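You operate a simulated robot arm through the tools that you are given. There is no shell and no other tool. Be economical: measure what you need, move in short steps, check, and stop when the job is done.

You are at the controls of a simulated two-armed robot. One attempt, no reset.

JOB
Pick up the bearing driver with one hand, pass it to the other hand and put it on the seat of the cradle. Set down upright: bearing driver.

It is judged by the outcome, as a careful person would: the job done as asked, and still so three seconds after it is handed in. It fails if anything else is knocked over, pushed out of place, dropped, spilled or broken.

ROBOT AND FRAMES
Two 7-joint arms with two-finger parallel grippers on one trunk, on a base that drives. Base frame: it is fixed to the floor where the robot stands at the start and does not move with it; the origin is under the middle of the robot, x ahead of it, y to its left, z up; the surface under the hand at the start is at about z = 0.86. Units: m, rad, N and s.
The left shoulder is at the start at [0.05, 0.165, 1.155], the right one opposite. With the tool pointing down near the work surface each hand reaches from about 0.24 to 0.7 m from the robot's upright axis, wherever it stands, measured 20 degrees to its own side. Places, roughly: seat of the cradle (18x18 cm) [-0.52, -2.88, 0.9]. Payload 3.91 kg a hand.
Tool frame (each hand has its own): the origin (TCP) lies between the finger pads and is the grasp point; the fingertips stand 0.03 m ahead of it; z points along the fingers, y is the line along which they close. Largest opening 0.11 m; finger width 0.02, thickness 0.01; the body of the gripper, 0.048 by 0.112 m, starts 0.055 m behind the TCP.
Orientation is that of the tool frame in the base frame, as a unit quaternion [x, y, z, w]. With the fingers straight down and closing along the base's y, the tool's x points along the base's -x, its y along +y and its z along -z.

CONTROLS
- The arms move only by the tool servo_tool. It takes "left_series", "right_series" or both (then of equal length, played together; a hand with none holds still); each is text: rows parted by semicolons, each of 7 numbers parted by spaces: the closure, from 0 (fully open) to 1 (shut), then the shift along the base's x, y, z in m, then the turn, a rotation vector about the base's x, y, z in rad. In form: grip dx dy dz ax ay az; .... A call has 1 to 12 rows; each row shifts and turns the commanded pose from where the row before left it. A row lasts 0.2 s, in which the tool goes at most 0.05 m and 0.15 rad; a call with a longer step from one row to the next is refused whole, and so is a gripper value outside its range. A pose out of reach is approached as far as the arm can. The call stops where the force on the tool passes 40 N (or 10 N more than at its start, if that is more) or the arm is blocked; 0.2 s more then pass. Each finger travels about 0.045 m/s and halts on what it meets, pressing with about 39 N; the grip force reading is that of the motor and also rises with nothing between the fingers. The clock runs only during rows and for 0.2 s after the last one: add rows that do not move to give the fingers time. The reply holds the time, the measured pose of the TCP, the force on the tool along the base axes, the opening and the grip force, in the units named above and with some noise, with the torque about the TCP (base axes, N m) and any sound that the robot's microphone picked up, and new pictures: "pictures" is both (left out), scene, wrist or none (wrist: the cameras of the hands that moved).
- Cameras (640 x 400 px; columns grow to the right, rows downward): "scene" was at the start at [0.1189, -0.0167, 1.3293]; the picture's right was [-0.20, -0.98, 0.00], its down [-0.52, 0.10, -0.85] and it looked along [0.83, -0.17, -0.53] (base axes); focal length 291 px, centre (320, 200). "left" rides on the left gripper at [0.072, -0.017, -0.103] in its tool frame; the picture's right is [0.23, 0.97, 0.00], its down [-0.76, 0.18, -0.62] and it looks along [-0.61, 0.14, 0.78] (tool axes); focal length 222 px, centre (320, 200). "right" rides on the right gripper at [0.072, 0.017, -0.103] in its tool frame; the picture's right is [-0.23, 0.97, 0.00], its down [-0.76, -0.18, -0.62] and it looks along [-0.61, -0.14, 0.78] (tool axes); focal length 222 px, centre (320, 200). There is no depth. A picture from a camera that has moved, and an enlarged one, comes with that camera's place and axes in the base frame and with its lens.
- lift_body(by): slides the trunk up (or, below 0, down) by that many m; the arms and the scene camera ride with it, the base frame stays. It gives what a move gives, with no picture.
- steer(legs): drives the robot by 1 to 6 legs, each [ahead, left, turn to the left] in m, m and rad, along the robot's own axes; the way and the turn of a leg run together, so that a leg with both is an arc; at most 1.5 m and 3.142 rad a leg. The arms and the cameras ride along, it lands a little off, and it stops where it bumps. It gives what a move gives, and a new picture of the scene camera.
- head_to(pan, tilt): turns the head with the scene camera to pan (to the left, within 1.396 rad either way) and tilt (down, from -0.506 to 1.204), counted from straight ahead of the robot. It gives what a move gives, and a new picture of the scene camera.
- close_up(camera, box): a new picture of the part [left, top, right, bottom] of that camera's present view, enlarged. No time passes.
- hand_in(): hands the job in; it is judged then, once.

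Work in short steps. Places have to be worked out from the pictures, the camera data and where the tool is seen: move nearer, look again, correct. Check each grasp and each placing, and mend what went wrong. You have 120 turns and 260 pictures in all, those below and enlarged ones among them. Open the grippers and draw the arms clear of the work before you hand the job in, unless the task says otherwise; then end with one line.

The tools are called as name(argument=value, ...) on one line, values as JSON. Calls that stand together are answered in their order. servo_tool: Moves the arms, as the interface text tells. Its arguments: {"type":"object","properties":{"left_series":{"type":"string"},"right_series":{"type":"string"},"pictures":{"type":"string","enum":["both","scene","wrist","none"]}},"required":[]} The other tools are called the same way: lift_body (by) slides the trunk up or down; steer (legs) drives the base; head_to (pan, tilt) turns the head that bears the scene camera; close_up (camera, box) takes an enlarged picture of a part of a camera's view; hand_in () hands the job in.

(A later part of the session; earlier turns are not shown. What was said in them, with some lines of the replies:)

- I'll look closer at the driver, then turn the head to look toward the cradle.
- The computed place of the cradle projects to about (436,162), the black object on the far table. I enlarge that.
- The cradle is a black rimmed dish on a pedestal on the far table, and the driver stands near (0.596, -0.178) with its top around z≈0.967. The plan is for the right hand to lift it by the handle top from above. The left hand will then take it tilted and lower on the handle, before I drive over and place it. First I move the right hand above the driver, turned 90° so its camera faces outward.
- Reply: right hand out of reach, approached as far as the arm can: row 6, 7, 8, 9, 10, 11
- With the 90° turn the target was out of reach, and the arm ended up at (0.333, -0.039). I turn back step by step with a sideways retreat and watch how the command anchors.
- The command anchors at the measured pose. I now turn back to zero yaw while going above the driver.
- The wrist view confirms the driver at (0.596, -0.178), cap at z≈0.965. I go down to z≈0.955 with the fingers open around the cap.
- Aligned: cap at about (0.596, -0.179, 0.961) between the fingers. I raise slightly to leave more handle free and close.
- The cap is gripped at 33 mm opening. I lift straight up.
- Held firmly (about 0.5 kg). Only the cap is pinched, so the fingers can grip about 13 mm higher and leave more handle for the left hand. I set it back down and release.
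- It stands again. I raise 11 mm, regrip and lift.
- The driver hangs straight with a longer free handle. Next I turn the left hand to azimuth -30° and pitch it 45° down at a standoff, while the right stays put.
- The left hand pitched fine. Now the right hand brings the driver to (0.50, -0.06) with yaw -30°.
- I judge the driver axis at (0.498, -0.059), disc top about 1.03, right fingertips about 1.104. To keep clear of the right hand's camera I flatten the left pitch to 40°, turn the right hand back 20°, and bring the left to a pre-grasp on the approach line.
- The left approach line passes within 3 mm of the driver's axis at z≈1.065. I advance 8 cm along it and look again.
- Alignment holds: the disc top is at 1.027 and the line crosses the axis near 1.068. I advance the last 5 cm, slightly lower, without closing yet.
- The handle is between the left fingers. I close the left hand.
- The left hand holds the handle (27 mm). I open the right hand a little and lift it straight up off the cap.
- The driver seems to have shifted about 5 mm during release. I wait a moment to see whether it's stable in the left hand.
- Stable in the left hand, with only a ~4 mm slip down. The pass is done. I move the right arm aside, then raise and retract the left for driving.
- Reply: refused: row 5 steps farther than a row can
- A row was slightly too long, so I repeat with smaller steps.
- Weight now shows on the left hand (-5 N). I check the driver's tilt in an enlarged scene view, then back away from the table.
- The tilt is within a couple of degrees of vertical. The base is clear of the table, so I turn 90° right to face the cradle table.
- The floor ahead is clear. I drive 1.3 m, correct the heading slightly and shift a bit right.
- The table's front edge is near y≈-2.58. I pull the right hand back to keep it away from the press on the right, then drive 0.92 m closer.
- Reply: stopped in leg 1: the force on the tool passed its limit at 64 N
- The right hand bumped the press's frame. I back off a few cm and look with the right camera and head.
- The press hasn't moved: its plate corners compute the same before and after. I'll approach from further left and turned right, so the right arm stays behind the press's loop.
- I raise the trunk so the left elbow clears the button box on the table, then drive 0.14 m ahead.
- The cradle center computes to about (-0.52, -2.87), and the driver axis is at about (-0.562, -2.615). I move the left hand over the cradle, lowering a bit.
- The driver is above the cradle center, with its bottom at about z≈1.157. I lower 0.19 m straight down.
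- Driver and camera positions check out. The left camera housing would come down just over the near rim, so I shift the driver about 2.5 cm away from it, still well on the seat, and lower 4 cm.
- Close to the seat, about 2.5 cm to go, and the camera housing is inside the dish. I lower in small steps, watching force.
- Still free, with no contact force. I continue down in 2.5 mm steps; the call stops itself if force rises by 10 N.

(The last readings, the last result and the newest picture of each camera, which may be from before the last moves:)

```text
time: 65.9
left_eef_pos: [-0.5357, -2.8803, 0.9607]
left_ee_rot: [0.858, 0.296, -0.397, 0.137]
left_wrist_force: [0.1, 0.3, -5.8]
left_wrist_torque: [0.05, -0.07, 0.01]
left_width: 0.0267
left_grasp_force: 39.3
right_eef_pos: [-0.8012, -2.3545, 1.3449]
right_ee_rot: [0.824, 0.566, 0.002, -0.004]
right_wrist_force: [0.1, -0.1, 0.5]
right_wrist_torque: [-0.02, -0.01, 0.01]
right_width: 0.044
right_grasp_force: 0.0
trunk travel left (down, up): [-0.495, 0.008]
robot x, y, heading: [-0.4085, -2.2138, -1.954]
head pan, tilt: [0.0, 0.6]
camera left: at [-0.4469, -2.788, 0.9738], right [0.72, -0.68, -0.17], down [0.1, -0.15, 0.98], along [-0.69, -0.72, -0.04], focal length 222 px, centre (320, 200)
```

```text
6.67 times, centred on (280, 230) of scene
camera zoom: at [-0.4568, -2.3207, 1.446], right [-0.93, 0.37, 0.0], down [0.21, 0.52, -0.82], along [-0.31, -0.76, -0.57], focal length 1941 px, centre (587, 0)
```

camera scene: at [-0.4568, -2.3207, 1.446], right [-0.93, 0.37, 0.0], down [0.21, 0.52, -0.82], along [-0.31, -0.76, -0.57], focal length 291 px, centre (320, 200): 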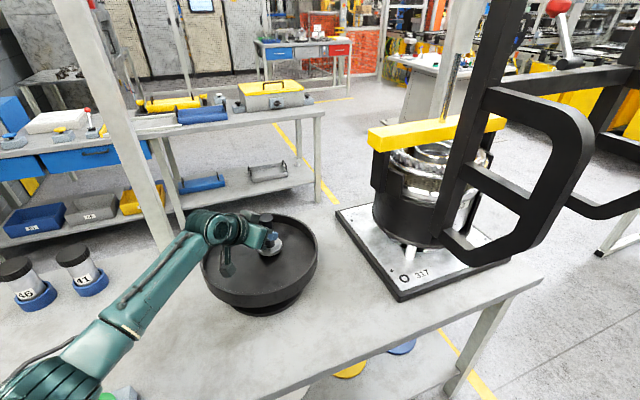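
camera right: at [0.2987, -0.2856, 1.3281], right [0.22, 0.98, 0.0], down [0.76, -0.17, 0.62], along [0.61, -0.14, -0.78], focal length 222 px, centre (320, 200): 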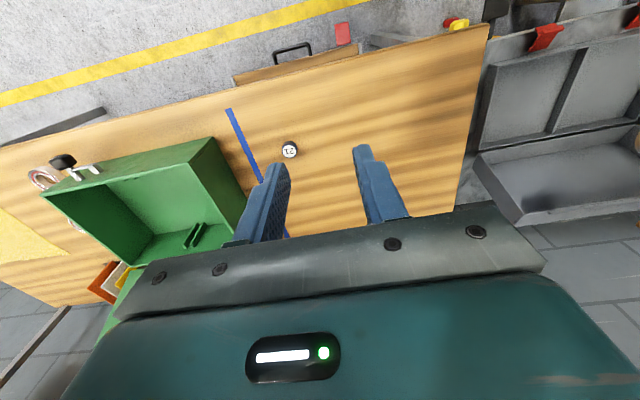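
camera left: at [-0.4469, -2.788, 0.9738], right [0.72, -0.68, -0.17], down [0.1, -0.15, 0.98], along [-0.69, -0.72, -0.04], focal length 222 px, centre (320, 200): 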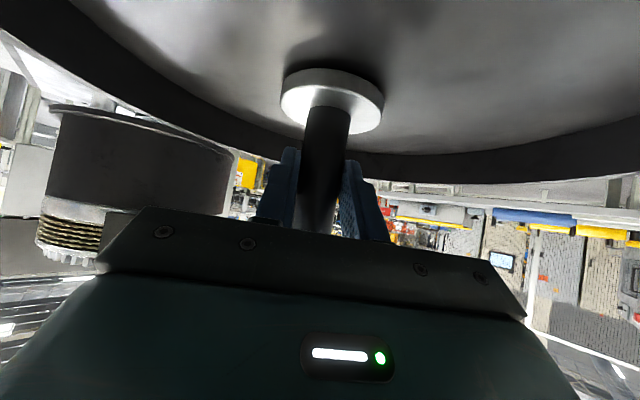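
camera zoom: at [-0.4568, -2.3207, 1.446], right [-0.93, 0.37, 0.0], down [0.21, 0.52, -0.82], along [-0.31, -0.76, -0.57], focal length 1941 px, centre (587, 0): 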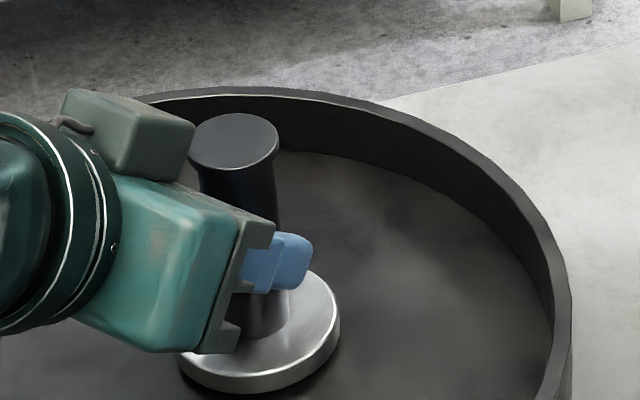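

The gap is nearly closed, so I continue in 1.5 mm steps.

servo_tool(left_series="1 0 0 -0.0015 0 0 0;1 0 0 -0.0015 0 0 0;1 0 0 -0.0015 0 0 0;1 0 0 -0.0015 0 0 0;1 0 0 0 0 0 0", pictures="wrist")

close_up(camera="left", box=[240, 20, 420, 140])

```text
time: 67.1
left_eef_pos: [-0.5344, -2.8775, 0.9586]
left_ee_rot: [0.857, 0.295, -0.399, 0.137]
left_wrist_force: [0.9, 2.2, 3.1]
left_wrist_torque: [-0.11, 0.14, -0.02]
left_width: 0.0268
left_grasp_force: 38.9
right_eef_pos: [-0.8011, -2.3538, 1.3452]
right_ee_rot: [0.824, 0.567, 0.002, -0.003]
right_wrist_force: [0.3, 0.0, -0.3]
right_wrist_torque: [0.01, -0.02, -0.03]
right_width: 0.0441
right_grasp_force: 0.1
trunk travel left (down, up): [-0.495, 0.008]
robot x, y, heading: [-0.414, -2.211, -1.955]
head pan, tilt: [0.0, 0.6]
camera left: at [-0.4468, -2.7882, 0.97], right [0.72, -0.68, -0.17], down [0.1, -0.15, 0.98], along [-0.69, -0.72, -0.04], focal length 222 px, centre (320, 200)
```

left: 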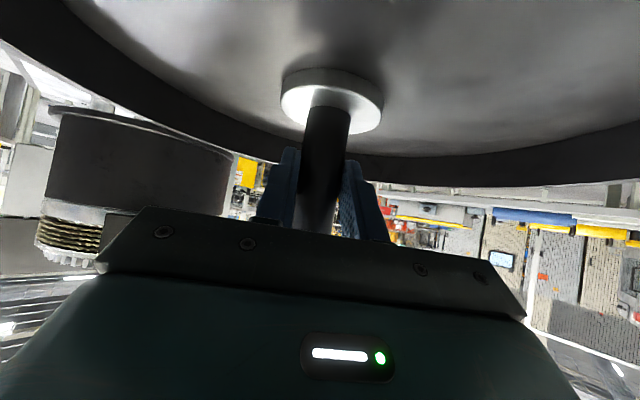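

```text
3.33 times, centred on (330, 80) of left
camera zoom: at [-0.4468, -2.7882, 0.97], right [0.72, -0.68, -0.17], down [0.1, -0.15, 0.98], along [-0.69, -0.72, -0.04], focal length 740 px, centre (287, 600)
```

zoom: 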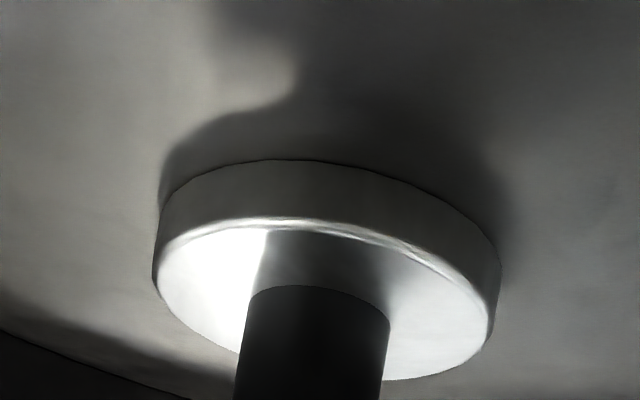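

Contact: the vertical force went from -6 to +3 N and the disc sits on the seat. I open the left fingers a little.

servo_tool(left_series="0.65 0 0 0 0 0 0;0.5 0 0 0 0 0 0;0.4 0 0 0 0 0 0;0.4 0 0 0 0 0 0", pictures="wrist")

close_up(camera="scene", box=[240, 200, 320, 260])

```text
time: 68.1
left_eef_pos: [-0.5357, -2.8789, 0.9572]
left_ee_rot: [0.858, 0.296, -0.397, 0.137]
left_wrist_force: [-0.4, 0.6, -0.3]
left_wrist_torque: [0.01, 0.0, 0.01]
left_width: 0.0662
left_grasp_force: 0.1
right_eef_pos: [-0.8005, -2.3541, 1.3447]
right_ee_rot: [0.824, 0.567, 0.002, -0.003]
right_wrist_force: [0.3, 0.5, 0.7]
right_wrist_torque: [0.01, 0.02, 0.03]
right_width: 0.044
right_grasp_force: 0.1
trunk travel left (down, up): [-0.495, 0.008]
robot x, y, heading: [-0.4157, -2.2128, -1.954]
head pan, tilt: [0.0, 0.6]
camera left: at [-0.4467, -2.7882, 0.9686], right [0.72, -0.68, -0.17], down [0.1, -0.15, 0.98], along [-0.69, -0.72, -0.04], focal length 222 px, centre (320, 200)
```

left: 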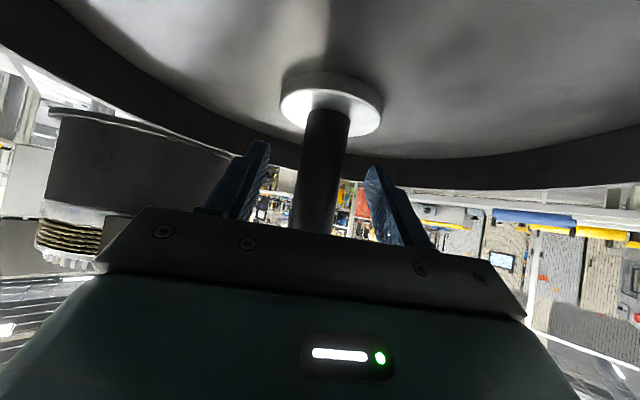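

```text
6.67 times, centred on (280, 230) of scene
camera zoom: at [-0.4567, -2.3199, 1.4461], right [-0.93, 0.37, 0.0], down [0.21, 0.52, -0.83], along [-0.31, -0.77, -0.56], focal length 1941 px, centre (587, 0)
```

zoom: 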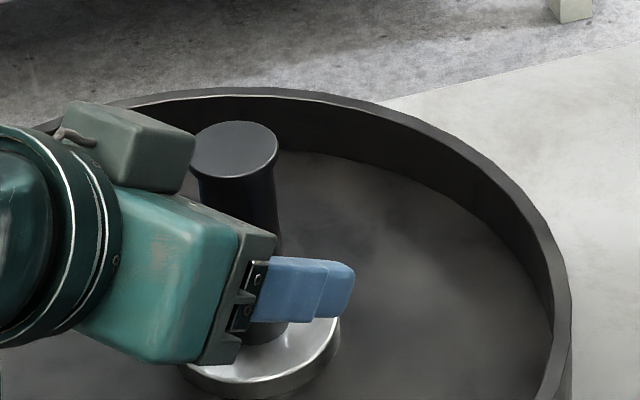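

The driver stands free. I open fully and retract backward and up along the finger axis.

servo_tool(left_series="0.2 0 0 0 0 0 0;0.2 0.009 0.007 0.0096 0 0 0;0.2 0.018 0.0142 0.0193 0 0 0;0.2 0.024 0.019 0.0257 0 0 0;0.2 0.024 0.019 0.0257 0 0 0;0 0.024 0.019 0.0257 0 0 0;0 0 0 0.04 0 0 0;0 0 0.03 0.03 0 0 0;0 0 0.03 0.03 0 0 0;0 0 0 0 0 0 0")

close_up(camera="scene", box=[180, 180, 340, 300])

```text
time: 70.3
left_eef_pos: [-0.4321, -2.738, 1.1632]
left_ee_rot: [0.858, 0.296, -0.398, 0.137]
left_wrist_force: [-0.3, 0.6, -0.5]
left_wrist_torque: [-0.01, -0.01, 0.03]
left_width: 0.1101
left_grasp_force: 0.0
right_eef_pos: [-0.8017, -2.3554, 1.3444]
right_ee_rot: [0.824, 0.566, 0.002, -0.004]
right_wrist_force: [-0.6, 1.1, -0.2]
right_wrist_torque: [0.01, 0.0, 0.0]
right_width: 0.0439
right_grasp_force: 0.0
trunk travel left (down, up): [-0.495, 0.008]
robot x, y, heading: [-0.4166, -2.2153, -1.953]
head pan, tilt: [0.0, 0.6]
camera scene: at [-0.4565, -2.3201, 1.4461], right [-0.93, 0.37, 0.0], down [0.21, 0.52, -0.82], along [-0.31, -0.77, -0.57], focal length 291 px, centre (320, 200)
camera left: at [-0.3434, -2.6456, 1.1755], right [0.72, -0.68, -0.17], down [0.1, -0.15, 0.98], along [-0.69, -0.72, -0.04], focal length 222 px, centre (320, 200)
```

scene: 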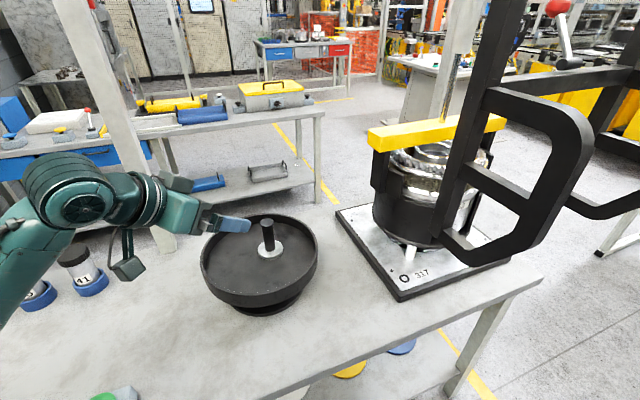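
left: 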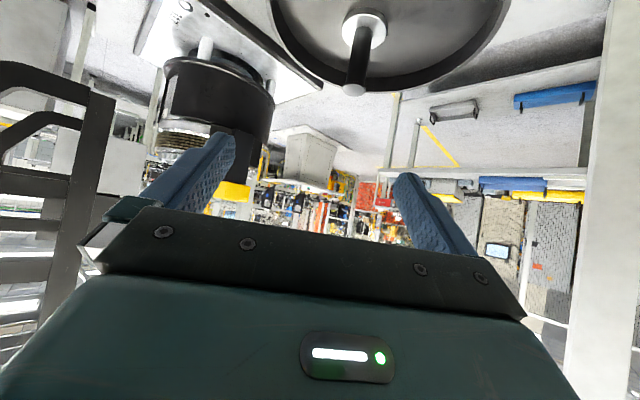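

```text
3.33 times, centred on (260, 240) of scene
camera zoom: at [-0.4565, -2.3201, 1.4461], right [-0.93, 0.37, 0.0], down [0.21, 0.52, -0.82], along [-0.31, -0.77, -0.57], focal length 970 px, centre (520, 67)
```

zoom: 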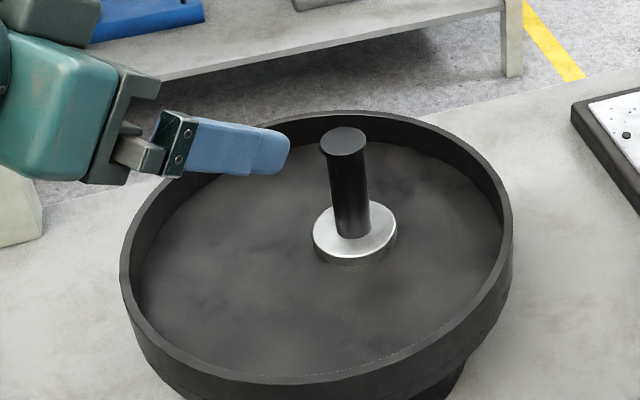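

The driver stands upright on the seat at about (-0.54, -2.87). I back the robot away, fully open the right gripper too, and take a last look.

steer(legs=[[-0.35, 0, 0]])

servo_tool(right_series="0 0 0 0 0 0 0;0 0 0 0 0 0 0;0 0 0 0 0 0 0;0 0 0 0 0 0 0", pictures="none")

close_up(camera="scene", box=[160, 60, 480, 260])

```text
time: 72.6
left_eef_pos: [-0.303, -2.4116, 1.1646]
left_ee_rot: [0.859, 0.293, -0.398, 0.136]
left_wrist_force: [-0.7, 0.4, -1.2]
left_wrist_torque: [-0.01, 0.0, 0.0]
left_width: 0.1102
left_grasp_force: 0.1
right_eef_pos: [-0.6688, -2.0268, 1.3448]
right_ee_rot: [0.825, 0.564, 0.002, -0.003]
right_wrist_force: [0.3, -0.2, 0.0]
right_wrist_torque: [-0.05, -0.04, 0.01]
right_width: 0.044
right_grasp_force: 0.0
trunk travel left (down, up): [-0.495, 0.008]
robot x, y, heading: [-0.2849, -1.8853, -1.963]
head pan, tilt: [0.0, 0.6]
camera scene: at [-0.3248, -1.9943, 1.4461], right [-0.93, 0.38, 0.0], down [0.21, 0.52, -0.83], along [-0.31, -0.76, -0.56], focal length 291 px, centre (320, 200)
```

scene: 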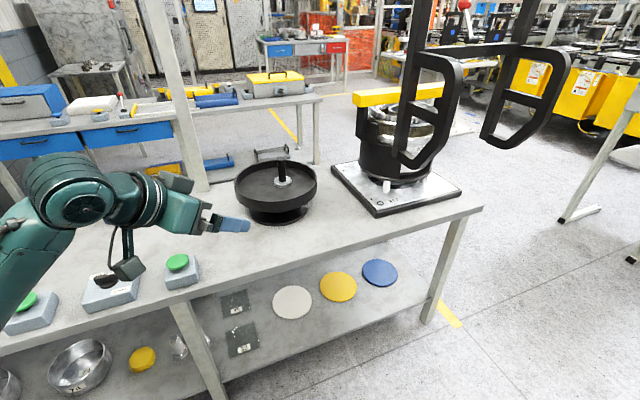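

```text
time: 73.6
left_eef_pos: [-0.3029, -2.4126, 1.1642]
left_ee_rot: [0.858, 0.294, -0.398, 0.136]
left_wrist_force: [-0.7, 0.1, 0.2]
left_wrist_torque: [0.01, -0.01, 0.02]
left_width: 0.1097
left_grasp_force: 0.0
right_eef_pos: [-0.6691, -2.0267, 1.3441]
right_ee_rot: [0.825, 0.565, 0.002, -0.003]
right_wrist_force: [0.6, 0.6, -0.4]
right_wrist_torque: [0.02, 0.02, -0.01]
right_width: 0.11
right_grasp_force: 0.0
trunk travel left (down, up): [-0.495, 0.008]
robot x, y, heading: [-0.2819, -1.8895, -1.958]
head pan, tilt: [0.0, 0.6]
```

```text
2.00 times, centred on (320, 160) of scene
camera zoom: at [-0.3251, -1.9948, 1.4461], right [-0.93, 0.38, 0.0], down [0.21, 0.52, -0.83], along [-0.31, -0.76, -0.56], focal length 582 px, centre (320, 280)
```

zoom: 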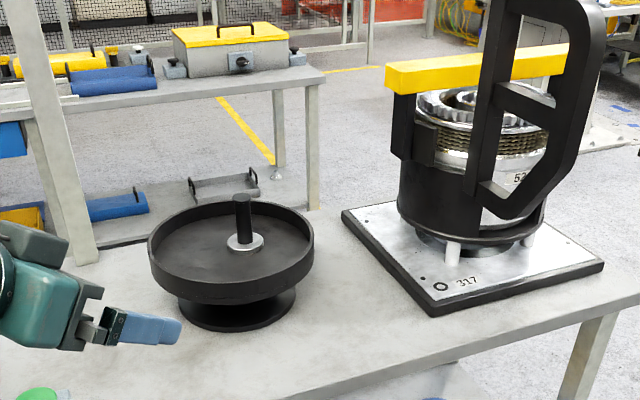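

The driver stands upright on the cradle seat, everything else is in place, and both grippers are open and clear. I hand the job in.

hand_in()

```text
The job is handed in.
```

The bearing driver was picked up with the right hand, passed to the left hand and set upright on the cradle seat; the right hand bumped the press frame once (64 N) on the way, and the pictures show no sign that the press moved.
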